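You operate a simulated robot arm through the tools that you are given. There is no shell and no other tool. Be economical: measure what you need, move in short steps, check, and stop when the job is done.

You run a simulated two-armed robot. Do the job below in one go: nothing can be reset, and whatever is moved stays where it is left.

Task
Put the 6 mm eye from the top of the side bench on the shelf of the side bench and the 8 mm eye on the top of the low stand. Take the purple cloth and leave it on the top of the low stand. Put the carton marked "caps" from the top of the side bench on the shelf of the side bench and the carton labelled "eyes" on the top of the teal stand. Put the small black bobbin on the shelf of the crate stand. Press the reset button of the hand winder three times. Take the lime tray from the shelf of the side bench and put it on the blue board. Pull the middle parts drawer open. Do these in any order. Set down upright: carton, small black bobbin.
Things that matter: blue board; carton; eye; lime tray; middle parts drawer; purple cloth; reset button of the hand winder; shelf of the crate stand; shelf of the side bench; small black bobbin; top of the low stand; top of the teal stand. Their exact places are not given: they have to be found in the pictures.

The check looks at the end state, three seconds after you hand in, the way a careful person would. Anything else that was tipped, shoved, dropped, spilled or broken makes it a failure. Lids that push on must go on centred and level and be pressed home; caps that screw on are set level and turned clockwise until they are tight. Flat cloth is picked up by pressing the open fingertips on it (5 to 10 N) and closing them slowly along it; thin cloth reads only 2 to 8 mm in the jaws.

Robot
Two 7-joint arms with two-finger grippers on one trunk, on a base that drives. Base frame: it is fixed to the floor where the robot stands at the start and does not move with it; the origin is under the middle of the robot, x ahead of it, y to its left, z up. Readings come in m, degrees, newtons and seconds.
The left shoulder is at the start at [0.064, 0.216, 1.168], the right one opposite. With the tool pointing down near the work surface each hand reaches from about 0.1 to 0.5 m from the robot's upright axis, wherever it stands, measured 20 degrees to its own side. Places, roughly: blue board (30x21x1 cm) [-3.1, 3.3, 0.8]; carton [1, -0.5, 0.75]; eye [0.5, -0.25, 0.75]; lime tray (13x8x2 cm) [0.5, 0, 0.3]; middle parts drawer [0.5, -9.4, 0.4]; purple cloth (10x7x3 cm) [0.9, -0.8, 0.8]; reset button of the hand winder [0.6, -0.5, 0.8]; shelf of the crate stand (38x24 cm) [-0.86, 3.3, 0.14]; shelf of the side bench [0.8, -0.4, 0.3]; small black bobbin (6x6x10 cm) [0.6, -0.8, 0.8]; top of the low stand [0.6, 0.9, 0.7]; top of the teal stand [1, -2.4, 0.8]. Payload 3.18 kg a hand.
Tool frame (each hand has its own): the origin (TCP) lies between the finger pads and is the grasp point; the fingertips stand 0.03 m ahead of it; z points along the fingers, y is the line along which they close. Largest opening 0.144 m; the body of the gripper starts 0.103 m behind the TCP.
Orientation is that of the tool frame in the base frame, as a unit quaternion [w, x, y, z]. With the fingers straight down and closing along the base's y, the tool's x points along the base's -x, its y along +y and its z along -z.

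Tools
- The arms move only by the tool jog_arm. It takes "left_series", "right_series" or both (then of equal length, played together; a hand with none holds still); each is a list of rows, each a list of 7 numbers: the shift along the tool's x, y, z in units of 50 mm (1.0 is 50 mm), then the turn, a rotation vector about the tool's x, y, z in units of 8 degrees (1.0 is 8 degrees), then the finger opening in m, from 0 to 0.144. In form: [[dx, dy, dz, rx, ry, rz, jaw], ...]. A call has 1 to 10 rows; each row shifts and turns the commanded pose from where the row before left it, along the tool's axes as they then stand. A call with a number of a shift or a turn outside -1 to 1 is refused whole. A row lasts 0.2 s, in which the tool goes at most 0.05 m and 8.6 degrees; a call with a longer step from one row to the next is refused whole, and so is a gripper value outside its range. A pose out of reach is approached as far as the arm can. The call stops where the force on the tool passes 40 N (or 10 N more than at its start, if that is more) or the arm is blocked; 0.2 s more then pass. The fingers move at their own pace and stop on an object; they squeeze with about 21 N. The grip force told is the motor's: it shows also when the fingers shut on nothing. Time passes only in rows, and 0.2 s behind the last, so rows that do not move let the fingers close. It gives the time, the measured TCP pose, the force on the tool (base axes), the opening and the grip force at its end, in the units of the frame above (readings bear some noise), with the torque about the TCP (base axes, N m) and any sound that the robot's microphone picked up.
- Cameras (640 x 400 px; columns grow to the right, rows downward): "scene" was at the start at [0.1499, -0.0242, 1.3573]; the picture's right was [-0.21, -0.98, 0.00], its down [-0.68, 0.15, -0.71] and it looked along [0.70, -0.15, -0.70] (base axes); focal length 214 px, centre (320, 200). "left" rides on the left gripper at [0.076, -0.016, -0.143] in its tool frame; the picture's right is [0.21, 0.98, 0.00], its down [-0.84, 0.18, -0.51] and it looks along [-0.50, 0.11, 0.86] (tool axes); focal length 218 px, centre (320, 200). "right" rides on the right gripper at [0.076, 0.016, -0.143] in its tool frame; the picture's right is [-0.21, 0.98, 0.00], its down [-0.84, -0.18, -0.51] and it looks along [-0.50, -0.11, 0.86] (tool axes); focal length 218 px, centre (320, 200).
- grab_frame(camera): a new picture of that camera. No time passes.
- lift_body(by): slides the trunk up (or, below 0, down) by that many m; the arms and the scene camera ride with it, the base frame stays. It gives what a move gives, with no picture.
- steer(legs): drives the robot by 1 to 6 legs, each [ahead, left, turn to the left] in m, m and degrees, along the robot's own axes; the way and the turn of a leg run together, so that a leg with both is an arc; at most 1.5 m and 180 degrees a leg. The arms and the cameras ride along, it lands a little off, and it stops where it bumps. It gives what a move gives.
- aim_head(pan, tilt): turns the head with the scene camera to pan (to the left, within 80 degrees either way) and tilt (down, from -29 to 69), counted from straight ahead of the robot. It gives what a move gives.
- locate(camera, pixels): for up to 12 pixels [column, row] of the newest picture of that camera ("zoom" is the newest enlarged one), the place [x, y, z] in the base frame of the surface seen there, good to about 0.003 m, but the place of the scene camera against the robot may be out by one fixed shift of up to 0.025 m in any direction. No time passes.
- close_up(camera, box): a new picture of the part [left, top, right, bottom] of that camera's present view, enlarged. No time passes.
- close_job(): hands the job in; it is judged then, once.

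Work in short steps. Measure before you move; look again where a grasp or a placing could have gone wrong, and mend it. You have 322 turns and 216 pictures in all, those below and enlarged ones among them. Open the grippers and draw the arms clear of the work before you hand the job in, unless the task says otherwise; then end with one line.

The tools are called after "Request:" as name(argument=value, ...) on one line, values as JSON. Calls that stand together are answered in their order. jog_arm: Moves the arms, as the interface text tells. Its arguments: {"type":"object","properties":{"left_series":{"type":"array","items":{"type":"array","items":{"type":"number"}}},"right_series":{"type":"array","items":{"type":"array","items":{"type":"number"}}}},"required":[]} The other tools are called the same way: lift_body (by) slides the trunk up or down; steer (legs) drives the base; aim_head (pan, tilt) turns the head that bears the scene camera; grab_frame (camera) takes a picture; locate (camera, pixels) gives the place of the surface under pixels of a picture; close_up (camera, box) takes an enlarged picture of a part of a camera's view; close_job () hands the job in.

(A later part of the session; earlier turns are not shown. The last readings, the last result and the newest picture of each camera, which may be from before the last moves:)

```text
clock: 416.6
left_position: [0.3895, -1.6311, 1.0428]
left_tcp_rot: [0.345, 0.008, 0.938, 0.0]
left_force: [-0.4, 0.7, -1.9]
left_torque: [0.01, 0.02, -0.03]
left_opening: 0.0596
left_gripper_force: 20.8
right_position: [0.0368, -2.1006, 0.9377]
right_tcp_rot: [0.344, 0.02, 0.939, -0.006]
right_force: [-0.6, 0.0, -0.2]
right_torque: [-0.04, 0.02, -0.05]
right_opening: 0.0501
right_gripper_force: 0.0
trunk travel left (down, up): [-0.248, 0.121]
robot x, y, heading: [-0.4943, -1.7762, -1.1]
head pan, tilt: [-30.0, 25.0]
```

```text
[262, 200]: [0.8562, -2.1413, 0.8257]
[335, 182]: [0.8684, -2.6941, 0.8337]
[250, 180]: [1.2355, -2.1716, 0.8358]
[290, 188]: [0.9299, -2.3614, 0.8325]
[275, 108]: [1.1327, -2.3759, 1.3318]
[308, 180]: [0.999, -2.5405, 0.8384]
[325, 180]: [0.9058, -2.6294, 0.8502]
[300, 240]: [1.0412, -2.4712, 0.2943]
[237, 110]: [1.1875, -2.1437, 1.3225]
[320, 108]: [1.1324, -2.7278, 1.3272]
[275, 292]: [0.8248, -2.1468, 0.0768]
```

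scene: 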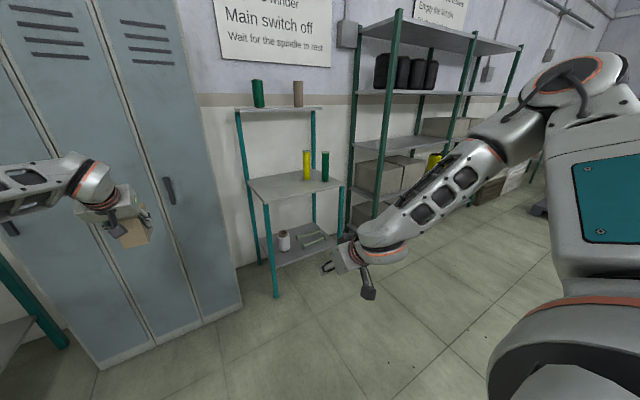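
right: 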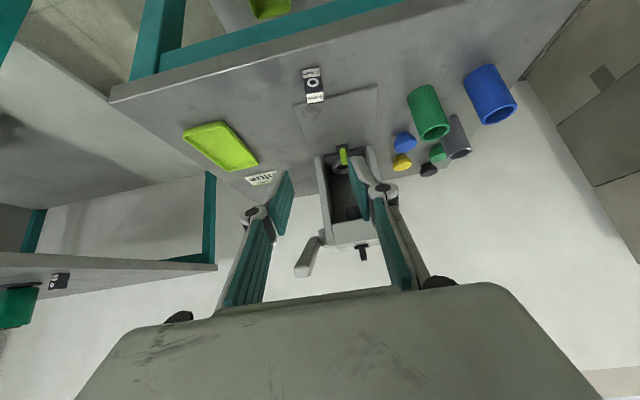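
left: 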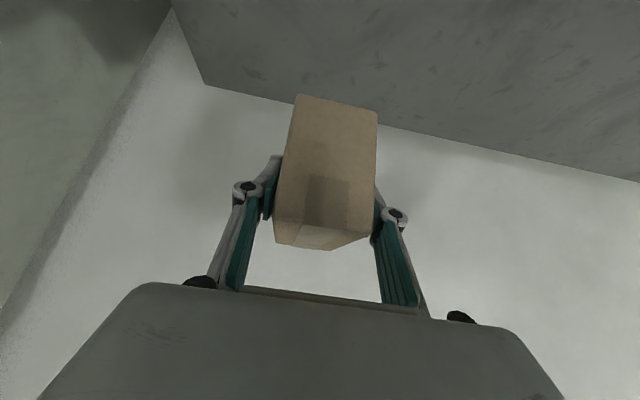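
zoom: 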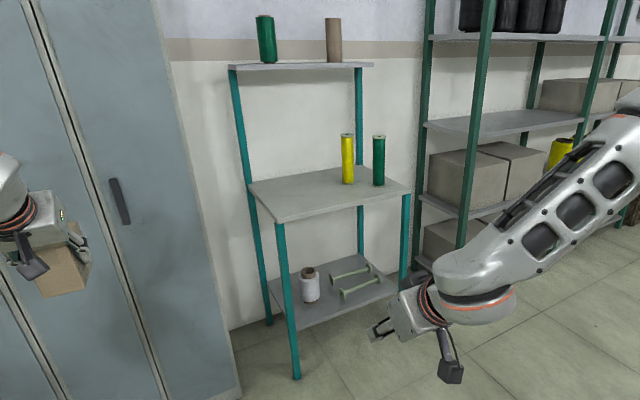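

Deck z≈0.819, x 0.85–1.25, y -2.70…-2.14; bottles at y < -2.5. I'll set the carton at about (0.97,-2.31). I drive there in two steps.

Request:
steer(legs=[[0, -0.665, 1.1], [0.5, 0, 0]])

Request:
grab_frame(camera="left")

```text
clock: 425.4
left_position: [0.8792, -2.3154, 1.043]
left_tcp_rot: [0.345, 0.01, 0.939, -0.001]
left_force: [-0.1, 0.4, -2.3]
left_torque: [0.0, 0.02, 0.02]
left_opening: 0.0594
left_gripper_force: 21.1
right_position: [0.5267, -2.7842, 0.9378]
right_tcp_rot: [0.343, 0.022, 0.939, -0.005]
right_force: [-0.8, -0.5, -0.8]
right_torque: [0.01, 0.03, -0.03]
right_opening: 0.0499
right_gripper_force: 0.1
trunk travel left (down, up): [-0.248, 0.121]
robot x, y, heading: [-0.0036, -2.4498, -1.3]
head pan, tilt: [-30.0, 25.0]
```

```text
36 pictures are left
```

left: 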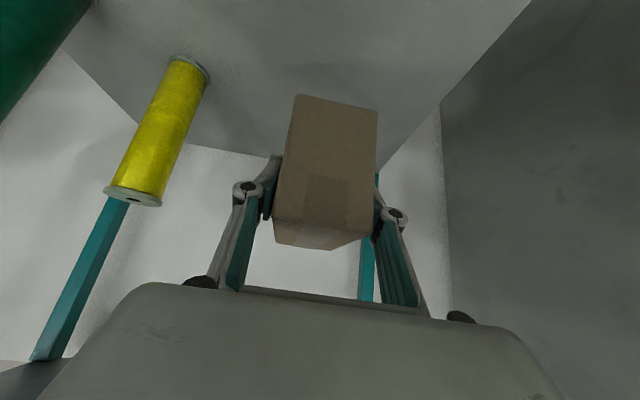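

I locate the deck and its left edge from here.

Request:
locate(camera="left", pixels=[[300, 60], [400, 100], [470, 60], [190, 68], [300, 97], [376, 112], [275, 217], [150, 190]])

```text
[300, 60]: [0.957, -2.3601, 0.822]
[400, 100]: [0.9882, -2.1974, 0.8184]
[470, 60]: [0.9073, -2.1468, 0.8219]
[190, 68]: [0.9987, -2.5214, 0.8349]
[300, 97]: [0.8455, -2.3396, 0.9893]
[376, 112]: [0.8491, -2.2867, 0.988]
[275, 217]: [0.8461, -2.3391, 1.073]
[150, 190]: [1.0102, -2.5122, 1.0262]
```

Deck z 0.820; the carton clears everything. I drive ahead 70 mm and lower 155 mm.

Request:
steer(legs=[[0.07, 0, 0.8]])

Request:
jog_arm(left_series=[[0.5, 0, 0.59, 0, 0, 0, 0.04], [0.5, 0, 0.59, 0, 0, 0, 0.04], [0.5, 0, 0.59, 0, 0, 0, 0.04], [0.5, 0, 0.59, 0, 0, 0, 0.04], [0, 0, 0, 0, 0, 0, 0.04]])

```text
clock: 426.5
left_position: [0.9486, -2.3043, 1.0418]
left_tcp_rot: [0.345, 0.003, 0.938, 0.002]
left_force: [0.3, -0.1, -2.7]
left_torque: [0.06, 0.04, -0.02]
left_opening: 0.0596
left_gripper_force: 21.3
right_position: [0.6035, -2.7775, 0.9386]
right_tcp_rot: [0.343, 0.014, 0.939, -0.002]
right_force: [0.8, -0.2, -1.0]
right_torque: [-0.01, 0.05, -0.02]
right_opening: 0.0499
right_gripper_force: 0.0
trunk travel left (down, up): [-0.248, 0.121]
robot x, y, heading: [0.0688, -2.4556, -1.1]
head pan, tilt: [-30.0, 25.0]
```

```text
clock: 427.7
left_position: [0.9445, -2.3017, 0.8889]
left_tcp_rot: [0.345, 0.004, 0.939, 0.001]
left_force: [-0.7, 0.2, -2.3]
left_torque: [-0.02, 0.04, -0.01]
left_opening: 0.0595
left_gripper_force: 20.7
right_position: [0.6013, -2.7787, 0.9394]
right_tcp_rot: [0.344, 0.015, 0.939, -0.002]
right_force: [0.4, 0.3, 0.3]
right_torque: [0.04, 0.02, 0.01]
right_opening: 0.0499
right_gripper_force: 0.1
trunk travel left (down, up): [-0.248, 0.121]
robot x, y, heading: [0.0664, -2.4539, -0.7]
head pan, tilt: [-30.0, 25.0]
```

Now ease down to contact (expected at TCP z≈0.878).

Request:
jog_arm(left_series=[[0.1, 0, 0.12, 0, 0, 0, 0.04], [0, 0, 0, 0, 0, 0, 0.04]])

Request:
jog_arm(left_series=[[0.035, 0, 0.04, 0, 0, 0, 0.04], [0, 0, 0, 0, 0, 0, 0.04]])

```text
clock: 428.3
left_position: [0.9459, -2.3022, 0.8805]
left_tcp_rot: [0.343, 0.004, 0.939, 0.002]
left_force: [0.5, 0.2, -3.0]
left_torque: [0.02, 0.03, 0.01]
left_opening: 0.0594
left_gripper_force: 21.1
right_position: [0.6029, -2.7775, 0.9394]
right_tcp_rot: [0.344, 0.015, 0.939, -0.003]
right_force: [-0.5, -0.1, -1.1]
right_torque: [0.01, -0.01, 0.0]
right_opening: 0.0501
right_gripper_force: 0.1
trunk travel left (down, up): [-0.248, 0.121]
robot x, y, heading: [0.0672, -2.4558, -0.7]
head pan, tilt: [-30.0, 25.0]
```

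```text
clock: 428.9
left_position: [0.9465, -2.3021, 0.8788]
left_tcp_rot: [0.344, 0.004, 0.939, 0.002]
left_force: [0.1, -0.2, -2.2]
left_torque: [-0.01, 0.04, 0.0]
left_opening: 0.0596
left_gripper_force: 21.0
right_position: [0.6019, -2.7788, 0.9389]
right_tcp_rot: [0.344, 0.016, 0.939, -0.003]
right_force: [0.7, -0.5, 0.1]
right_torque: [-0.03, 0.02, 0.01]
right_opening: 0.05
right_gripper_force: 0.1
trunk travel left (down, up): [-0.248, 0.121]
robot x, y, heading: [0.0701, -2.4547, -0.8]
head pan, tilt: [-30.0, 25.0]
```

Request:
jog_arm(left_series=[[0.03, 0, 0.035, 0, 0, 0, 0.04], [0, 0, 0, 0, 0, 0, 0.04]])

Request:
jog_arm(left_series=[[0.02, 0, 0.025, 0, 0, 0, 0.04], [0, 0, 0, 0, 0, 0, 0.04]])

```text
clock: 429.5
left_position: [0.9462, -2.3032, 0.8779]
left_tcp_rot: [0.346, 0.004, 0.938, 0.001]
left_force: [-0.4, 0.2, 7.1]
left_torque: [0.29, 0.37, 0.0]
left_opening: 0.0596
left_gripper_force: 21.1
right_position: [0.6012, -2.7782, 0.9397]
right_tcp_rot: [0.343, 0.015, 0.939, -0.002]
right_force: [-0.2, -0.7, 0.4]
right_torque: [0.01, 0.01, 0.03]
right_opening: 0.05
right_gripper_force: 0.1
trunk travel left (down, up): [-0.248, 0.121]
robot x, y, heading: [0.0712, -2.4551, -0.7]
head pan, tilt: [-30.0, 25.0]
```

```text
clock: 430.1
left_position: [0.9465, -2.3019, 0.8778]
left_tcp_rot: [0.348, 0.004, 0.938, 0.001]
left_force: [-2.9, -0.7, 14.1]
left_torque: [0.23, 0.0, -0.07]
left_opening: 0.0596
left_gripper_force: 20.9
right_position: [0.6006, -2.7785, 0.9397]
right_tcp_rot: [0.345, 0.015, 0.939, -0.002]
right_force: [-0.3, 0.2, -0.1]
right_torque: [0.02, 0.0, 0.02]
right_opening: 0.0501
right_gripper_force: 0.1
trunk travel left (down, up): [-0.248, 0.121]
robot x, y, heading: [0.0666, -2.4517, -0.7]
head pan, tilt: [-30.0, 25.0]
```

The carton rests on the deck (14 N). I open and retract along the tool axis.

Request:
jog_arm(left_series=[[0, 0, 0, 0, 0, 0, 0.07], [0, 0, 0, 0, 0, 0, 0.085], [0, 0, 0, 0, 0, 0, 0.085], [0, 0, -0.4, 0, 0, 0, 0.085], [0, 0, -0.8, 0, 0, 0, 0.085], [0, 0, -0.9, 0, 0, 0, 0.085], [0, 0, -0.9, 0, 0, 0, 0.085]])

Request:
grab_frame(camera="left")

```text
clock: 431.7
left_position: [0.8517, -2.3017, 0.9923]
left_tcp_rot: [0.345, 0.004, 0.939, 0.001]
left_force: [0.6, -0.2, -1.4]
left_torque: [-0.04, -0.04, -0.02]
left_opening: 0.0851
left_gripper_force: 0.0
right_position: [0.6007, -2.7776, 0.9401]
right_tcp_rot: [0.344, 0.015, 0.939, -0.001]
right_force: [0.3, 0.0, 0.2]
right_torque: [-0.04, -0.02, -0.02]
right_opening: 0.0502
right_gripper_force: 0.0
trunk travel left (down, up): [-0.248, 0.121]
robot x, y, heading: [0.0694, -2.4538, -0.8]
head pan, tilt: [-30.0, 25.0]
```

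```text
35 pictures are left
```

left: 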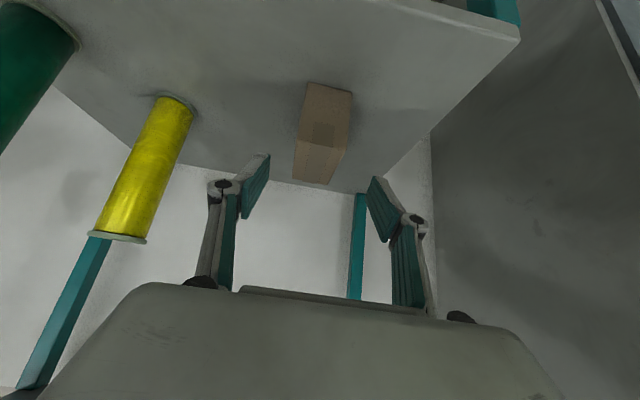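

The carton stands upright on the teal stand. Now the parts drawer, about 7 m away at y≈-9.4. I back off, turn right to face -y, and look ahead.

Request:
steer(legs=[[-0.6, 0, 0], [0, 0, -89]])

Request:
aim_head(pan=0, tilt=15)

Request:
grab_frame(camera="scene")

```text
clock: 438.9
left_position: [-0.3919, -3.2267, 0.9914]
left_tcp_rot: [0.245, 0.667, 0.661, -0.243]
left_force: [-0.2, -0.2, 0.5]
left_torque: [-0.04, 0.0, -0.03]
left_opening: 0.0851
left_gripper_force: 0.0
right_position: [-0.8662, -2.9753, 0.9375]
right_tcp_rot: [0.241, 0.675, 0.653, -0.244]
right_force: [-0.6, -0.4, 0.1]
right_torque: [-0.02, -0.01, -0.01]
right_opening: 0.05
right_gripper_force: 0.1
trunk travel left (down, up): [-0.248, 0.121]
robot x, y, heading: [-0.5437, -2.4409, -90.7]
head pan, tilt: [-30.0, 25.0]
```

```text
clock: 439.8
left_position: [-0.3907, -3.2269, 0.9915]
left_tcp_rot: [0.244, 0.667, 0.661, -0.243]
left_force: [-0.3, -0.3, 0.5]
left_torque: [-0.03, 0.02, -0.05]
left_opening: 0.0848
left_gripper_force: 0.0
right_position: [-0.8655, -2.9745, 0.9388]
right_tcp_rot: [0.242, 0.675, 0.653, -0.244]
right_force: [0.2, 0.1, 0.4]
right_torque: [0.01, 0.0, -0.04]
right_opening: 0.0502
right_gripper_force: 0.0
trunk travel left (down, up): [-0.248, 0.121]
robot x, y, heading: [-0.5427, -2.4409, -90.9]
head pan, tilt: [0.0, 15.0]
```

```text
34 pictures are left
```

scene: 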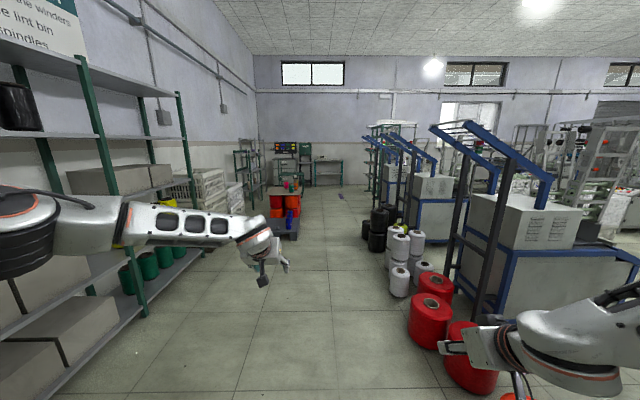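

A clear aisle lies ahead with spools at right and a pallet with red drums at (290,220). I locate these.

Request:
locate(camera="scene", pixels=[[272, 235], [298, 238], [290, 190], [265, 190], [412, 330], [388, 280], [370, 245], [205, 262], [320, 160], [300, 185], [285, 150], [235, 165]])

Request:
close_up(camera="scene", box=[220, 120, 420, 260])

```text
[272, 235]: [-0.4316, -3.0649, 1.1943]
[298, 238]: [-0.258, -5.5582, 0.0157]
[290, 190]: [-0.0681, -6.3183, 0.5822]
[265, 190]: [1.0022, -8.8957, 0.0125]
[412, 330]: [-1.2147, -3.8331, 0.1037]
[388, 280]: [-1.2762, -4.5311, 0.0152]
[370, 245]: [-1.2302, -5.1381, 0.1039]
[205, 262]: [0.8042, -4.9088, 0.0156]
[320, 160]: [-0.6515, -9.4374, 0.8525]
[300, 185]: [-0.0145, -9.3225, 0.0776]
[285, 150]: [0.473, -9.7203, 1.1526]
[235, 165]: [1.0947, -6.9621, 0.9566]
```

```text
2.86 times, centred on (320, 190) of scene
```

zoom: 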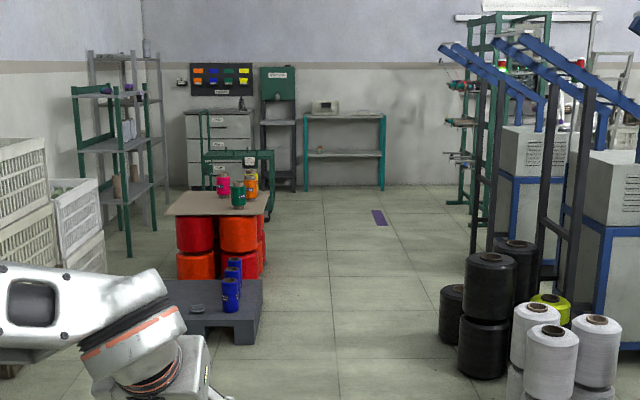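

The drawer cabinet is at the far end, about (0.5,-9.5), facing us. I check the overhanging beams at right and the green cart before it.

Request:
locate(camera="scene", pixels=[[466, 123], [432, 127], [375, 137], [478, 270], [398, 190], [305, 175], [312, 200], [297, 150], [367, 175], [385, 215]])

Request:
locate(camera="zoom", pixels=[[190, 120], [245, 120], [220, 130], [220, 155], [220, 175], [270, 175], [210, 175], [250, 310], [265, 150]])

```text
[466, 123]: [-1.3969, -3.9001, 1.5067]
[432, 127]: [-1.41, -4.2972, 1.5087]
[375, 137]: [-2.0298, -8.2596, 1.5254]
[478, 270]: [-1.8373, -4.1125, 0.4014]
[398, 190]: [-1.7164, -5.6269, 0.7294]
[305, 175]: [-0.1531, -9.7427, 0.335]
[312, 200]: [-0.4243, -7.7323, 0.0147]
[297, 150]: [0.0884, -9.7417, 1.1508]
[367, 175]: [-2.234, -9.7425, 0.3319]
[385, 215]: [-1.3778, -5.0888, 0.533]
```

```text
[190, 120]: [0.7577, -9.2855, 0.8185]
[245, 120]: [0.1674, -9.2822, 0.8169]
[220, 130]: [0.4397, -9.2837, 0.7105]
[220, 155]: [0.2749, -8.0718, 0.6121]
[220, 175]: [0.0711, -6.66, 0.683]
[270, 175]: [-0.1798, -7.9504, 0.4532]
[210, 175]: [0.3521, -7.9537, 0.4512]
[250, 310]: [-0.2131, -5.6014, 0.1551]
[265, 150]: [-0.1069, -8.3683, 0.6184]
```

The route x≈-0.72 is clear (pallet ends at x -0.26, spools from -1.2). I drive along it in short legs.

Request:
steer(legs=[[0, -0.18, 0.9], [1.4, 0, 0], [1.4, 0, 0], [1.4, 0, 0]])

Request:
aim_head(pan=25, tilt=25)

Request:
grab_frame(camera="scene")

```text
clock: 441.7
left_position: [-0.5017, -3.2144, 0.9957]
left_tcp_rot: [0.246, 0.657, 0.668, -0.247]
left_force: [1.1, -0.6, 0.1]
left_torque: [0.02, 0.05, -0.04]
left_opening: 0.0853
left_gripper_force: 0.1
right_position: [-0.9686, -2.9697, 0.9551]
right_tcp_rot: [0.249, 0.651, 0.672, -0.25]
right_force: [-0.3, -0.2, 0.0]
right_torque: [0.01, 0.03, -0.03]
right_opening: 0.0498
right_gripper_force: 0.0
trunk travel left (down, up): [-0.248, 0.121]
robot x, y, heading: [-0.6762, -2.4397, -89.9]
head pan, tilt: [0.0, 15.0]
stopped in leg 1: the robot was blocked; the commanded pose is now the measured one
```

```text
clock: 442.6
left_position: [-0.5023, -3.2142, 0.9954]
left_tcp_rot: [0.245, 0.658, 0.667, -0.248]
left_force: [0.1, -0.4, 0.3]
left_torque: [-0.02, 0.03, 0.0]
left_opening: 0.0849
left_gripper_force: 0.1
right_position: [-0.9695, -2.9717, 0.9552]
right_tcp_rot: [0.248, 0.653, 0.67, -0.252]
right_force: [-0.1, -0.1, -0.1]
right_torque: [-0.02, -0.01, 0.02]
right_opening: 0.05
right_gripper_force: 0.1
trunk travel left (down, up): [-0.248, 0.121]
robot x, y, heading: [-0.6758, -2.4398, -89.6]
head pan, tilt: [25.0, 25.0]
```

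```text
32 pictures are left
```

scene: 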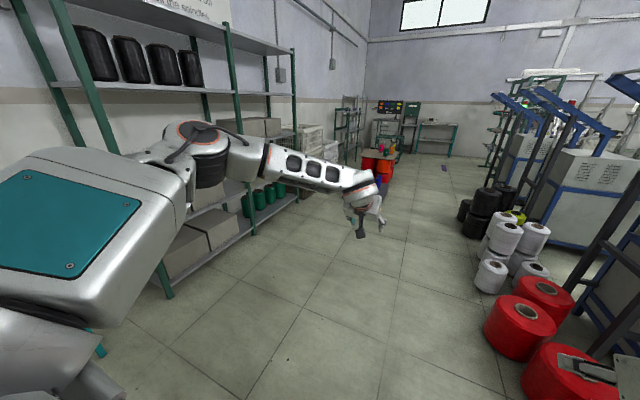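

The right arm touched something at right. I move back left and look to the right.

Request:
steer(legs=[[0, 0.15, 0]])

Request:
aim_head(pan=-50, tilt=25)

Request:
grab_frame(camera="scene")

```text
clock: 444.6
left_position: [-0.3669, -3.2189, 0.9899]
left_tcp_rot: [0.247, 0.661, 0.666, -0.241]
left_force: [-0.1, -0.2, -0.3]
left_torque: [0.0, 0.01, -0.05]
left_opening: 0.0852
left_gripper_force: 0.1
right_position: [-0.835, -2.9759, 0.9444]
right_tcp_rot: [0.246, 0.66, 0.667, -0.243]
right_force: [-0.1, 0.4, -1.1]
right_torque: [0.0, -0.01, -0.02]
right_opening: 0.0502
right_gripper_force: 0.0
trunk travel left (down, up): [-0.248, 0.121]
robot x, y, heading: [-0.5291, -2.4398, -89.9]
head pan, tilt: [25.0, 25.0]
```

```text
clock: 446.0
left_position: [-0.3669, -3.2199, 0.9922]
left_tcp_rot: [0.246, 0.661, 0.667, -0.24]
left_force: [0.7, -0.6, -0.5]
left_torque: [-0.03, -0.04, 0.01]
left_opening: 0.0847
left_gripper_force: 0.0
right_position: [-0.8354, -2.9759, 0.9439]
right_tcp_rot: [0.247, 0.659, 0.668, -0.243]
right_force: [-0.4, -0.1, -0.2]
right_torque: [-0.01, -0.01, 0.0]
right_opening: 0.0499
right_gripper_force: 0.0
trunk travel left (down, up): [-0.248, 0.121]
robot x, y, heading: [-0.533, -2.4392, -89.9]
head pan, tilt: [-50.0, 25.0]
```

```text
31 pictures are left
```

scene: 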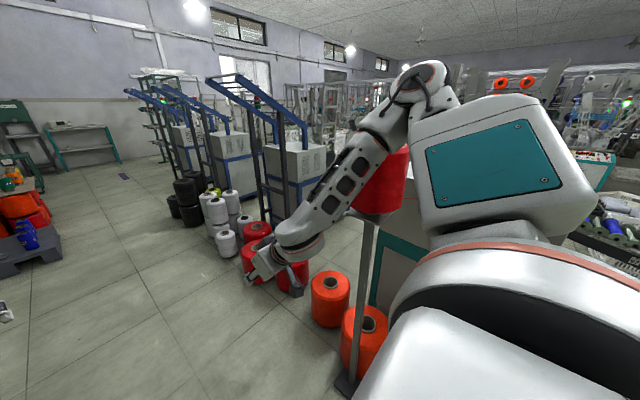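

A red pail on a post stands by my right elbow. I locate it and the spools.

Request:
locate(camera="scene", pixels=[[357, 310], [345, 385], [385, 195], [325, 310], [368, 350], [250, 265], [220, 245], [185, 220], [195, 190]])

Request:
close_up(camera="scene", box=[230, 140, 450, 400])

```text
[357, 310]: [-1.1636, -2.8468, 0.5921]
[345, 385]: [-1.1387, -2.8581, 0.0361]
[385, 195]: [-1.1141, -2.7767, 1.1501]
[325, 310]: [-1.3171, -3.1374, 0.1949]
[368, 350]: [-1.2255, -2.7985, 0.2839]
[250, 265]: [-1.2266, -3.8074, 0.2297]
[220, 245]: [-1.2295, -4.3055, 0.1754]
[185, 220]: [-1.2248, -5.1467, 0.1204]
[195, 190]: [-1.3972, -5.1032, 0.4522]
```

```text
1.54 times, centred on (340, 270) of scene
```

zoom: 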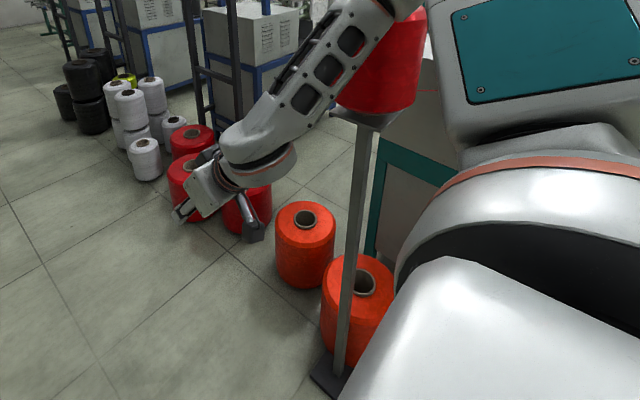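

I pass the post at x≈-0.33, then shift to x≈-0.68 before the pallet.

Request:
steer(legs=[[0, 0.2, 0], [1.3, 0, 0], [0.6, 0, 0], [0, -0.33, 0]])

Request:
steer(legs=[[1.2, 0, 0], [1.2, 0, 0]])

Request:
aim_head(pan=20, tilt=25)

Request:
grab_frame(camera="scene")

```text
clock: 460.6
left_position: [-0.4824, -5.1332, 0.9918]
left_tcp_rot: [0.246, 0.662, 0.665, -0.241]
left_force: [-0.3, -0.3, 0.8]
left_torque: [0.01, 0.01, -0.03]
left_opening: 0.0849
left_gripper_force: 0.1
right_position: [-0.9524, -4.8864, 0.945]
right_tcp_rot: [0.247, 0.66, 0.666, -0.244]
right_force: [0.0, 0.1, 0.0]
right_torque: [-0.03, -0.02, 0.01]
right_opening: 0.05
right_gripper_force: 0.0
trunk travel left (down, up): [-0.248, 0.121]
robot x, y, heading: [-0.6449, -4.3521, -89.9]
head pan, tilt: [-50.0, 25.0]
```

```text
clock: 472.3
left_position: [-0.5214, -7.53, 0.9917]
left_tcp_rot: [0.243, 0.672, 0.655, -0.244]
left_force: [-0.5, 0.5, -0.4]
left_torque: [-0.01, -0.03, 0.0]
left_opening: 0.0846
left_gripper_force: 0.1
right_position: [-0.9826, -7.2704, 0.9438]
right_tcp_rot: [0.242, 0.67, 0.657, -0.247]
right_force: [-0.6, -0.2, 0.1]
right_torque: [0.02, 0.03, -0.03]
right_opening: 0.05
right_gripper_force: 0.1
trunk travel left (down, up): [-0.248, 0.121]
robot x, y, heading: [-0.6615, -6.7452, -91.8]
head pan, tilt: [-50.0, 25.0]
```

```text
clock: 473.7
left_position: [-0.5205, -7.5301, 0.992]
left_tcp_rot: [0.243, 0.672, 0.655, -0.244]
left_force: [0.3, -0.2, 0.3]
left_torque: [0.05, 0.0, -0.03]
left_opening: 0.0849
left_gripper_force: 0.0
right_position: [-0.9814, -7.2697, 0.9435]
right_tcp_rot: [0.243, 0.67, 0.657, -0.246]
right_force: [-0.3, -1.0, 0.3]
right_torque: [0.04, -0.01, -0.02]
right_opening: 0.0499
right_gripper_force: 0.0
trunk travel left (down, up): [-0.248, 0.121]
robot x, y, heading: [-0.6599, -6.7423, -91.5]
head pan, tilt: [20.0, 25.0]
```

```text
29 pictures are left
```

scene: 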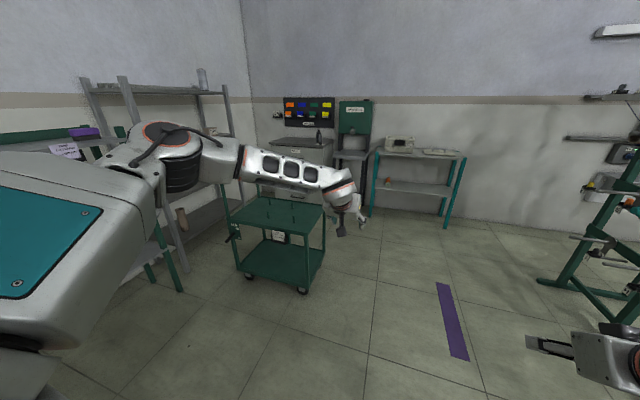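

The green cart stands before the cabinet. I zoom on the cabinet and locate the cart.

Request:
close_up(camera="scene", box=[225, 90, 385, 240])

Request:
locate(camera="scene", pixels=[[303, 292], [250, 277], [325, 210], [230, 215], [300, 232], [320, 150], [280, 152], [325, 285], [366, 215], [345, 190]])

```text
2.67 times, centred on (305, 165) of scene
```

zoom: 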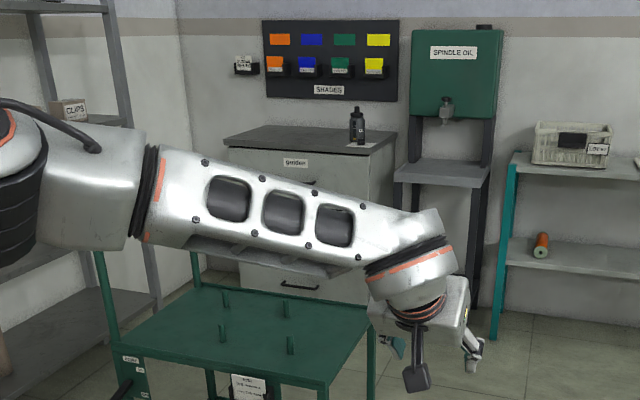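

```text
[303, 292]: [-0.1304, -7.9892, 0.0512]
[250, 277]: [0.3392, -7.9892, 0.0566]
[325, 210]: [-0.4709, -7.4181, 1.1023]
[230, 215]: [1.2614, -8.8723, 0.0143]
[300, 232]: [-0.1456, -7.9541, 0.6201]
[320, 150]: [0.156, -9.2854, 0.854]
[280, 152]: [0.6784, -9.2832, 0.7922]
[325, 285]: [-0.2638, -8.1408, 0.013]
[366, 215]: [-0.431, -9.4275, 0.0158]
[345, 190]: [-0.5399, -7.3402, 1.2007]
```

The cart blocks a straight approach, so I'll come from its west side. I drive on to about (-0.65,-8.5) and turn to face the cabinet.

Request:
steer(legs=[[0, -0.1, 1.5], [1.1, 0, 0], [0.6, 0, 0], [0, 0, 35]])

Request:
aim_head(pan=0, tilt=35)

Request:
grab_frame(camera="scene")

```text
clock: 485.4
left_position: [-0.2153, -9.0521, 0.9935]
left_tcp_rot: [0.305, 0.445, 0.827, -0.161]
left_force: [0.8, -0.1, -0.4]
left_torque: [-0.03, 0.02, 0.05]
left_opening: 0.0849
left_gripper_force: 0.1
right_position: [-0.7436, -9.1034, 0.9436]
right_tcp_rot: [0.306, 0.442, 0.828, -0.162]
right_force: [0.6, -0.3, -0.4]
right_torque: [-0.02, -0.01, -0.02]
right_opening: 0.0499
right_gripper_force: 0.0
trunk travel left (down, up): [-0.248, 0.121]
robot x, y, heading: [-0.7781, -8.4864, -57.0]
head pan, tilt: [20.0, 25.0]
```

```text
clock: 486.2
left_position: [-0.2153, -9.053, 0.9914]
left_tcp_rot: [0.305, 0.445, 0.827, -0.16]
left_force: [0.3, 0.2, -0.1]
left_torque: [0.02, 0.01, -0.01]
left_opening: 0.0848
left_gripper_force: 0.2
right_position: [-0.7417, -9.1025, 0.943]
right_tcp_rot: [0.306, 0.442, 0.827, -0.163]
right_force: [-0.1, 0.7, 0.5]
right_torque: [0.02, -0.02, 0.03]
right_opening: 0.0498
right_gripper_force: 0.0
trunk travel left (down, up): [-0.248, 0.121]
robot x, y, heading: [-0.7815, -8.4844, -56.7]
head pan, tilt: [0.0, 35.0]
```

```text
27 pictures are left
```

scene: 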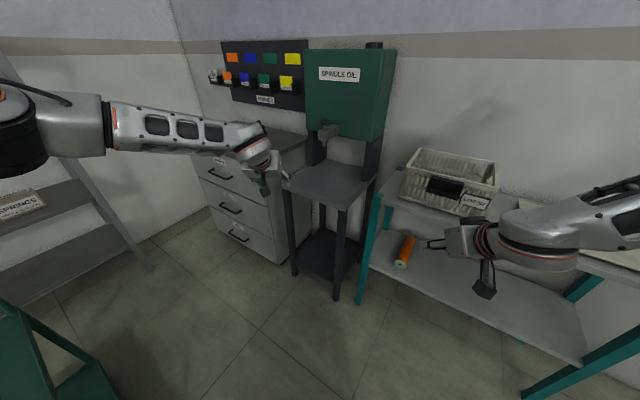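

Three drawers are visible with handles; the middle one at (230,208). I zoom and locate.

Request:
close_up(camera="scene", box=[180, 140, 320, 270])

Request:
locate(camera="zoom", pixels=[[185, 290], [280, 325], [230, 305], [225, 330], [230, 285], [240, 225], [380, 370], [260, 430], [600, 380], [480, 200], [720, 200], [265, 435]])

Request:
locate(camera="scene", pixels=[[230, 208], [221, 204], [241, 212], [290, 275], [336, 298], [290, 200], [70, 360], [95, 365], [360, 300], [275, 262], [150, 270]])

```text
3.08 times, centred on (250, 205) of scene
```

zoom: 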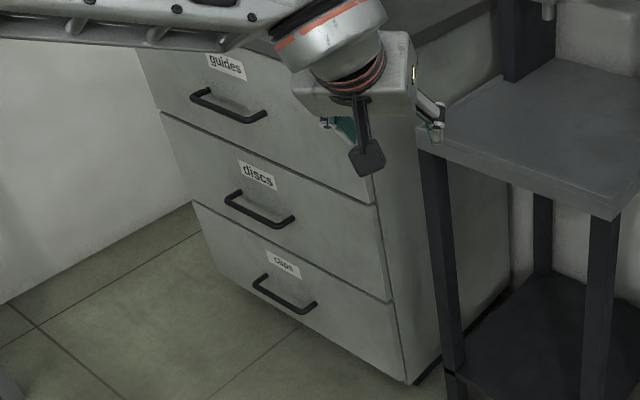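

```text
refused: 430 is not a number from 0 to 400
```

```text
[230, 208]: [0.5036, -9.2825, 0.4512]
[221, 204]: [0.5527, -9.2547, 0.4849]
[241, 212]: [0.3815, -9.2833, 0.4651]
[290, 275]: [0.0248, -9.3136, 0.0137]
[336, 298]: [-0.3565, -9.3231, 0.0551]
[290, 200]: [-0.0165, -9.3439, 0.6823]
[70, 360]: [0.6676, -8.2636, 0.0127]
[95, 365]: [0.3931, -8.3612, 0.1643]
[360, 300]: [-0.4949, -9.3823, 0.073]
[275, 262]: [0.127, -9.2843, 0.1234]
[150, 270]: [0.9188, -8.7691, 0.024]
```

I locate the middle ("discs") handle bar precisely.

Request:
locate(camera="zoom", pixels=[[230, 200], [240, 208], [250, 214], [260, 219], [270, 224], [280, 226], [255, 235], [290, 222], [228, 194]])

```text
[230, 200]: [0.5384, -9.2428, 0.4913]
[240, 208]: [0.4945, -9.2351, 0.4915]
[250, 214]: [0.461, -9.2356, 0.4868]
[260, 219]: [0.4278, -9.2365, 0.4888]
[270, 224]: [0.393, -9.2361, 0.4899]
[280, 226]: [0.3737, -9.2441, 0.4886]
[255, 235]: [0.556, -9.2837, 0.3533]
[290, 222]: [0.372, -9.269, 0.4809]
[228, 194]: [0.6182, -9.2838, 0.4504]
```

The middle handle's bar is at about (0.46,-9.226), z≈0.476, standing 4 cm off the face. First I bring the right hand up and inward, out of the way, and roll the left tool -52° so its jaws will straddle the bar.

Request:
jog_arm(right_series=[[-0.45, 0.6, -0.54, 0, 0, 0, 0.05], [-0.45, 0.6, -0.54, 0, 0, 0, 0.05], [-0.45, 0.6, -0.54, 0, 0, 0, 0.05], [-0.45, 0.6, -0.54, 0, 0, 0, 0.05], [-0.45, 0.4, -0.54, 0, 0, 0, 0.05], [0, 0, 0, 0, 1, 0, 0.05], [0, 0, 0, 0, 1, 0, 0.05], [0, 0, 0, 0, 0, 0, 0.05]], left_series=[[0, 0, 0, 0, 0, -0.94, 0.07], [0, 0, 0, 0, 0, -0.94, 0.07], [0, 0, 0, 0, 0, -0.94, 0.07], [0, 0, 0, 0, 0, -0.94, 0.07], [0, 0, 0, 0, 0, -0.94, 0.07], [0, 0, 0, 0, 0, -0.94, 0.07], [0, 0, 0, 0, 0, -0.94, 0.07], [0, 0, 0, 0, 0, 0, 0.07]])

Request:
lift_body(by=-0.247)

```text
clock: 488.0
left_position: [-0.2175, -9.0525, 0.9915]
left_tcp_rot: [0.201, 0.031, 0.938, -0.28]
left_force: [0.2, 0.2, 0.4]
left_torque: [0.04, 0.03, 0.0]
left_opening: 0.0698
left_gripper_force: 0.2
right_position: [-0.6295, -9.0248, 1.1187]
right_tcp_rot: [0.188, 0.46, 0.862, -0.099]
right_force: [0.4, -0.2, -1.2]
right_torque: [0.01, -0.01, 0.02]
right_opening: 0.05
right_gripper_force: 0.1
trunk travel left (down, up): [-0.248, 0.121]
robot x, y, heading: [-0.7762, -8.4874, -56.9]
head pan, tilt: [0.0, 35.0]
```

```text
clock: 490.6
left_position: [-0.2171, -9.0528, 0.7455]
left_tcp_rot: [0.201, 0.032, 0.938, -0.28]
left_force: [0.1, -0.1, -0.7]
left_torque: [-0.05, -0.03, 0.02]
left_opening: 0.07
left_gripper_force: 0.1
right_position: [-0.6282, -9.0231, 0.8728]
right_tcp_rot: [0.189, 0.461, 0.861, -0.101]
right_force: [0.2, 0.4, 0.6]
right_torque: [0.03, 0.01, 0.01]
right_opening: 0.0505
right_gripper_force: 0.1
trunk travel left (down, up): [-0.001, 0.368]
robot x, y, heading: [-0.7793, -8.4852, -57.1]
head pan, tilt: [0.0, 35.0]
```

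The roll worked. I turn +12° and drive to the standoff at about (-0.32,-8.70), heading -45°.

Request:
steer(legs=[[0, 0, 12], [0.478, 0.17, 0]])

Request:
grab_frame(camera="left")

Request:
grab_frame(camera="scene")

```text
clock: 494.3
left_position: [0.343, -9.1443, 0.7452]
left_tcp_rot: [0.229, -0.064, 0.937, -0.257]
left_force: [-0.1, 0.1, 1.1]
left_torque: [0.01, -0.04, 0.02]
left_opening: 0.0702
left_gripper_force: 0.0
right_position: [-0.0672, -9.1972, 0.8725]
right_tcp_rot: [0.197, 0.369, 0.905, -0.08]
right_force: [0.3, 0.0, 1.0]
right_torque: [-0.01, -0.02, 0.0]
right_opening: 0.0502
right_gripper_force: 0.1
trunk travel left (down, up): [-0.001, 0.368]
robot x, y, heading: [-0.33, -8.7051, -44.8]
head pan, tilt: [0.0, 35.0]
```

```text
25 pictures are left
```

left: 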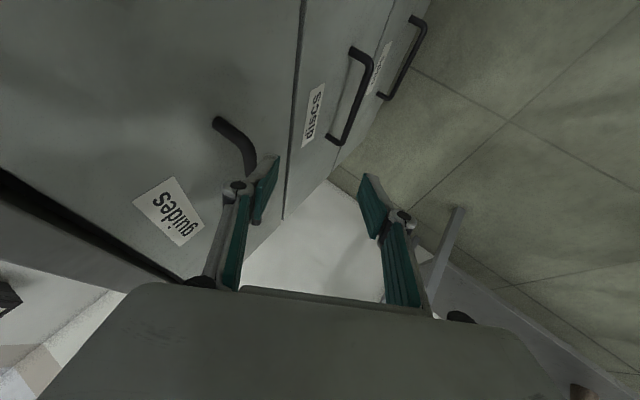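

```text
24 pictures are left
```

scene: 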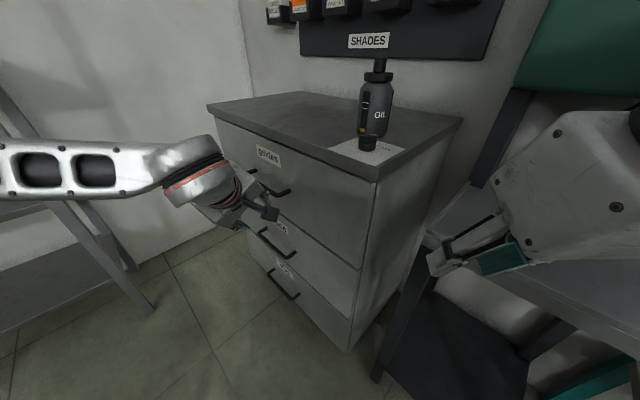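

The middle handle is at (358,95) in the left view. I locate it with the hand camera.

Request:
locate(camera="left", pixels=[[367, 68], [363, 85], [357, 105], [350, 125], [352, 50], [330, 140], [335, 90], [240, 135], [252, 160], [217, 120], [280, 200]])

```text
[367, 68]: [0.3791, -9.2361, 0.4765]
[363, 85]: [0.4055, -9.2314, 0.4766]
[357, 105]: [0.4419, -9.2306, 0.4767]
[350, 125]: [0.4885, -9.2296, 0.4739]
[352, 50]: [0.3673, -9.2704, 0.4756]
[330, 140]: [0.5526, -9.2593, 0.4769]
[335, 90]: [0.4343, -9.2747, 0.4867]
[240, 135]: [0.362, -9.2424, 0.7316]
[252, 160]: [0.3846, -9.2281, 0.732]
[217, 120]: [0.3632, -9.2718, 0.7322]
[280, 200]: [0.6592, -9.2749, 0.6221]
```

Middle bar: y≈-9.234, z≈0.473; face at y -9.2745. I drop straight down 0.11 m to the standoff with a 40 mm opening, then look.

Request:
jog_arm(left_series=[[0.287, 0.41, 0.54, 0, 0, 0, 0.04], [0.287, 0.41, 0.54, 0, 0, 0, 0.04], [0.287, 0.41, 0.54, 0, 0, 0, 0.04], [0, 0, 0, 0, 0, 0, 0.04]])

Request:
grab_frame(camera="left")

```text
clock: 495.3
left_position: [0.3438, -9.1371, 0.6364]
left_tcp_rot: [0.229, -0.064, 0.936, -0.258]
left_force: [-0.2, -0.3, -1.3]
left_torque: [-0.01, 0.02, 0.04]
left_opening: 0.0401
left_gripper_force: 0.1
right_position: [-0.0661, -9.1982, 0.8738]
right_tcp_rot: [0.198, 0.37, 0.904, -0.08]
right_force: [0.1, 0.7, -0.4]
right_torque: [0.03, 0.0, 0.0]
right_opening: 0.0502
right_gripper_force: 0.2
trunk travel left (down, up): [-0.001, 0.368]
robot x, y, heading: [-0.3263, -8.704, -44.9]
head pan, tilt: [0.0, 35.0]
```

```text
23 pictures are left
```

left: 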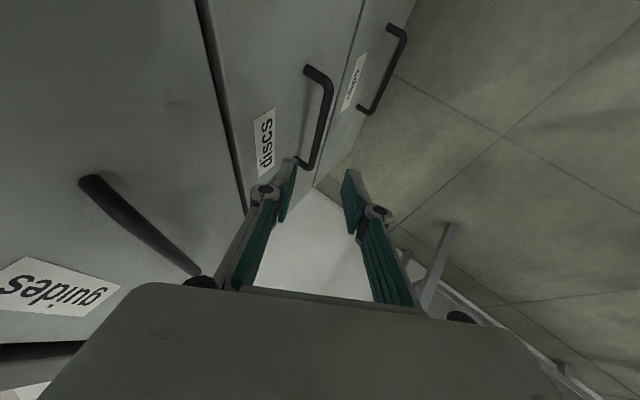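

The bar is centred between the jaws; I re-locate it once more before sliding in.

Request:
locate(camera="left", pixels=[[328, 90], [324, 110], [318, 130], [312, 150], [285, 120]])

Request:
jog_arm(left_series=[[0, 0, 0.9, 0, 0, 0, 0.04], [0, 0, 0.9, 0, 0, 0, 0.04], [0, 0, 0.9, 0, 0, 0, 0.04], [0, 0, 0, 0, 0, 0, 0.04]])

Request:
grab_frame(camera="left")

```text
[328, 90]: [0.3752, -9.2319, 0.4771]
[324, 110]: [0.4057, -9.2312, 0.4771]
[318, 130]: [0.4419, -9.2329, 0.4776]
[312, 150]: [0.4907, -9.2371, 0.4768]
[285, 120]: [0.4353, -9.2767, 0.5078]
```

```text
clock: 496.3
left_position: [0.4008, -9.1989, 0.5318]
left_tcp_rot: [0.229, -0.063, 0.936, -0.258]
left_force: [0.1, 0.4, 0.0]
left_torque: [0.0, 0.0, 0.03]
left_opening: 0.0401
left_gripper_force: 0.0
right_position: [-0.0682, -9.1979, 0.8723]
right_tcp_rot: [0.197, 0.37, 0.904, -0.079]
right_force: [-0.5, 0.1, -0.6]
right_torque: [0.02, 0.01, 0.0]
right_opening: 0.05
right_gripper_force: 0.0
trunk travel left (down, up): [-0.001, 0.368]
robot x, y, heading: [-0.3274, -8.7035, -44.6]
head pan, tilt: [0.0, 35.0]
```

```text
22 pictures are left
```

left: 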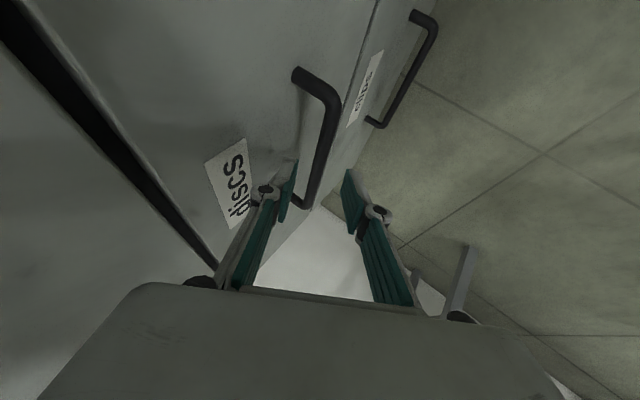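

Well aligned. I slide in the last 67 mm and close on the bar.

Request:
jog_arm(left_series=[[0, 0, 0.67, 0, 0, 0, 0.04], [0, 0, 0.67, 0, 0, 0, 0.04], [0, 0, 0, 0, 0, 0, 0.04]])

Request:
jog_arm(left_series=[[0, 0, 0, 0, 0, 0, 0.02], [0, 0, 0, 0, 0, 0, 0.005], [0, 0, 0, 0, 0, 0, 0.005]])

Request:
grab_frame(camera="left")

```text
clock: 497.1
left_position: [0.4335, -9.2308, 0.4803]
left_tcp_rot: [0.23, -0.064, 0.936, -0.257]
left_force: [-0.3, 0.0, 0.1]
left_torque: [0.02, 0.02, 0.04]
left_opening: 0.0397
left_gripper_force: 0.1
right_position: [-0.069, -9.1987, 0.8731]
right_tcp_rot: [0.198, 0.37, 0.904, -0.08]
right_force: [-0.1, 0.2, 0.3]
right_torque: [0.02, 0.0, -0.01]
right_opening: 0.0496
right_gripper_force: 0.1
trunk travel left (down, up): [-0.001, 0.368]
robot x, y, heading: [-0.3227, -8.7026, -44.9]
head pan, tilt: [0.0, 35.0]
```

```text
clock: 497.9
left_position: [0.4333, -9.2295, 0.479]
left_tcp_rot: [0.23, -0.065, 0.937, -0.256]
left_force: [0.2, 0.8, -1.4]
left_torque: [-0.02, 0.07, 0.25]
left_opening: 0.013
left_gripper_force: 42.4
right_position: [-0.0669, -9.1986, 0.8717]
right_tcp_rot: [0.197, 0.37, 0.904, -0.08]
right_force: [-0.5, 0.6, 0.7]
right_torque: [-0.01, -0.01, 0.01]
right_opening: 0.05
right_gripper_force: 0.1
trunk travel left (down, up): [-0.001, 0.368]
robot x, y, heading: [-0.3232, -8.7012, -45.2]
head pan, tilt: [0.0, 35.0]
```

```text
21 pictures are left
```

left: 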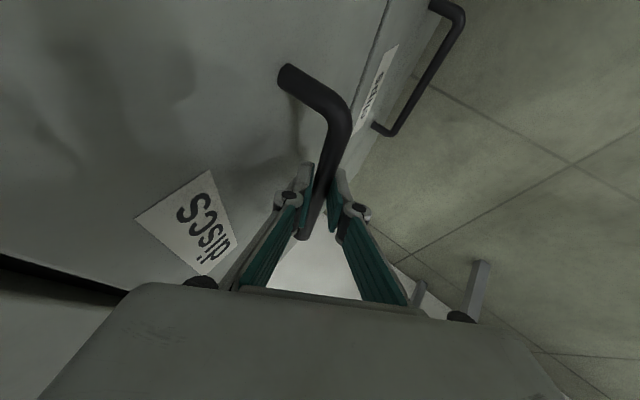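

The bar is gripped (13 mm). I pull straight in +y, 0.1 m gently.

Request:
jog_arm(left_series=[[-0.06, 0.215, -0.113, 0, 0, 0, 0.005], [-0.095, 0.344, -0.181, 0, 0, 0, 0.005], [-0.095, 0.344, -0.181, 0, 0, 0, 0.005], [-0.095, 0.344, -0.181, 0, 0, 0, 0.005], [-0.095, 0.344, -0.181, 0, 0, 0, 0.005], [0, 0, 0, 0, 0, 0, 0.005]])

```text
clock: 499.3
left_position: [0.4339, -9.1339, 0.4799]
left_tcp_rot: [0.228, -0.063, 0.937, -0.255]
left_force: [-7.3, 2.8, -14.0]
left_torque: [0.13, -0.08, 0.28]
left_opening: 0.0129
left_gripper_force: 43.3
right_position: [-0.0662, -9.1977, 0.8717]
right_tcp_rot: [0.197, 0.369, 0.905, -0.079]
right_force: [0.1, -0.3, 0.9]
right_torque: [0.0, 0.01, -0.01]
right_opening: 0.0502
right_gripper_force: 0.0
trunk travel left (down, up): [-0.001, 0.368]
robot x, y, heading: [-0.3228, -8.6994, -44.7]
head pan, tilt: [0.0, 35.0]
```

The drawer comes along. I keep pulling another 0.1 m.

Request:
jog_arm(left_series=[[-0.095, 0.344, -0.181, 0, 0, 0, 0.005], [-0.095, 0.344, -0.181, 0, 0, 0, 0.005], [-0.095, 0.344, -0.181, 0, 0, 0, 0.005], [-0.095, 0.344, -0.181, 0, 0, 0, 0.005], [-0.095, 0.344, -0.181, 0, 0, 0, 0.005], [0, 0, 0, 0, 0, 0, 0.005]])

Request:
grab_frame(camera="scene")

```text
clock: 500.7
left_position: [0.433, -9.0925, 0.4803]
left_tcp_rot: [0.222, -0.06, 0.939, -0.256]
left_force: [-35.7, -2.1, -17.2]
left_torque: [0.05, 0.5, 0.32]
left_opening: 0.013
left_gripper_force: 42.5
left hand out of reach, approached as far as the arm can: row 2, 3, 4, 5
right_position: [-0.0673, -9.1984, 0.8715]
right_tcp_rot: [0.197, 0.37, 0.904, -0.08]
right_force: [-0.6, -0.2, 0.1]
right_torque: [0.02, 0.03, 0.02]
right_opening: 0.0498
right_gripper_force: 0.0
trunk travel left (down, up): [-0.001, 0.368]
robot x, y, heading: [-0.3197, -8.7006, -45.1]
head pan, tilt: [0.0, 35.0]
```

```text
20 pictures are left
```

scene: 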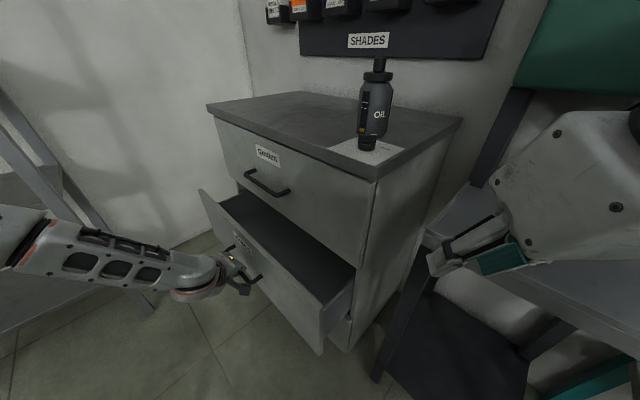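

Open by 0.137 m so far. I relieve the side force and pull further by driving the robot 0.09 m in +y.

Request:
jog_arm(left_series=[[0.07, 0, -0.037, 0, 0, 0, 0.005], [0, 0, 0, 0, 0, 0, 0.005]])

Request:
steer(legs=[[-0.064, 0.064, 0]])

```text
clock: 501.3
left_position: [0.4331, -9.0914, 0.4803]
left_tcp_rot: [0.222, -0.06, 0.939, -0.255]
left_force: [-34.2, -1.7, -16.7]
left_torque: [0.05, 0.86, 0.12]
left_opening: 0.0131
left_gripper_force: 43.0
left hand out of reach, approached as far as the arm can: row 1
right_position: [-0.0679, -9.1991, 0.8719]
right_tcp_rot: [0.196, 0.37, 0.905, -0.08]
right_force: [-0.1, -0.7, 0.1]
right_torque: [0.02, -0.01, -0.02]
right_opening: 0.0498
right_gripper_force: 0.1
trunk travel left (down, up): [-0.001, 0.368]
robot x, y, heading: [-0.3212, -8.702, -45.1]
head pan, tilt: [0.0, 35.0]
```

```text
clock: 502.5
left_position: [0.4339, -9.0011, 0.4794]
left_tcp_rot: [0.222, -0.061, 0.939, -0.255]
left_force: [-36.6, 0.8, -14.8]
left_torque: [0.04, 0.94, -0.06]
left_opening: 0.0131
left_gripper_force: 42.6
right_position: [-0.0656, -9.1078, 0.8716]
right_tcp_rot: [0.197, 0.37, 0.905, -0.08]
right_force: [-1.3, -0.6, -0.2]
right_torque: [0.0, 0.01, 0.0]
right_opening: 0.05
right_gripper_force: 0.1
trunk travel left (down, up): [-0.001, 0.368]
robot x, y, heading: [-0.3241, -8.6119, -45.0]
head pan, tilt: [0.0, 35.0]
```

Open 0.228 m. To gain more without nearing the cart, I loosen the jaws to hook the bar and turn the robot 6° left while shifting west.

Request:
jog_arm(left_series=[[0, 0, 0, 0, 0, 0, 0.028], [0, 0, 0, 0, 0, 0, 0.028]])

Request:
steer(legs=[[-0.029, -0.029, 6]])

Request:
grab_frame(camera="left")

```text
clock: 503.1
left_position: [0.4336, -9.0015, 0.4812]
left_tcp_rot: [0.223, -0.06, 0.939, -0.255]
left_force: [0.4, -0.6, -1.2]
left_torque: [0.0, -0.05, 0.0]
left_opening: 0.0277
left_gripper_force: 0.0
right_position: [-0.0674, -9.1078, 0.8717]
right_tcp_rot: [0.198, 0.369, 0.904, -0.08]
right_force: [0.1, 0.3, 0.3]
right_torque: [-0.02, 0.02, 0.02]
right_opening: 0.0502
right_gripper_force: 0.1
trunk travel left (down, up): [-0.001, 0.368]
robot x, y, heading: [-0.3239, -8.6116, -45.1]
head pan, tilt: [0.0, 35.0]
```

```text
clock: 504.1
left_position: [0.4286, -8.9216, 0.4804]
left_tcp_rot: [0.236, -0.108, 0.935, -0.243]
left_force: [-0.6, -2.5, 0.8]
left_torque: [-0.01, -0.01, -0.06]
left_opening: 0.0293
left_gripper_force: 1.1
right_position: [-0.057, -9.0805, 0.8724]
right_tcp_rot: [0.2, 0.322, 0.923, -0.069]
right_force: [0.1, 0.0, -0.9]
right_torque: [0.0, -0.01, 0.01]
right_opening: 0.0498
right_gripper_force: 0.0
trunk travel left (down, up): [-0.001, 0.368]
robot x, y, heading: [-0.3638, -8.6165, -39.2]
head pan, tilt: [0.0, 35.0]
```

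```text
19 pictures are left
```

left: 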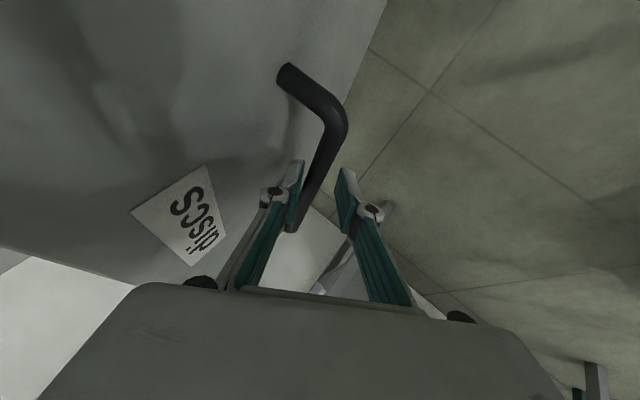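

The drawer is now about 0.30 m open. I open the jaws a bit and withdraw back along the tool axis.

Request:
jog_arm(left_series=[[0, -0.1, 0, 0, 0, 0, 0.042], [0, 0, -0.5, 0, 0, 0, 0.042], [0, 0, -0.8, 0, 0, 0, 0.042], [0, 0, -0.9, 0, 0, 0, 0.042], [0, 0, -0.9, 0, 0, 0, 0.042], [0, 0, 0, 0, 0, 0, 0.042]])

Request:
grab_frame(camera="scene")

```text
clock: 505.5
left_position: [0.35, -8.8634, 0.6002]
left_tcp_rot: [0.235, -0.109, 0.935, -0.243]
left_force: [-0.4, 0.2, 0.5]
left_torque: [-0.04, -0.01, 0.02]
left_opening: 0.0422
left_gripper_force: 0.0
right_position: [-0.058, -9.0797, 0.872]
right_tcp_rot: [0.201, 0.323, 0.922, -0.07]
right_force: [0.5, -0.5, -0.3]
right_torque: [-0.01, -0.01, 0.0]
right_opening: 0.0503
right_gripper_force: 0.0
trunk travel left (down, up): [-0.001, 0.368]
robot x, y, heading: [-0.3672, -8.6125, -39.3]
head pan, tilt: [0.0, 35.0]
```

```text
18 pictures are left
```

scene: 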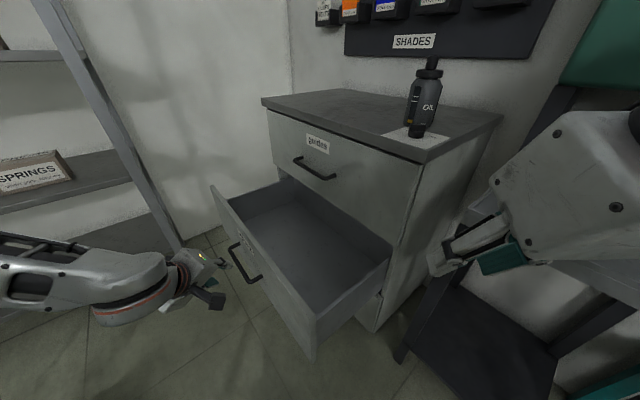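

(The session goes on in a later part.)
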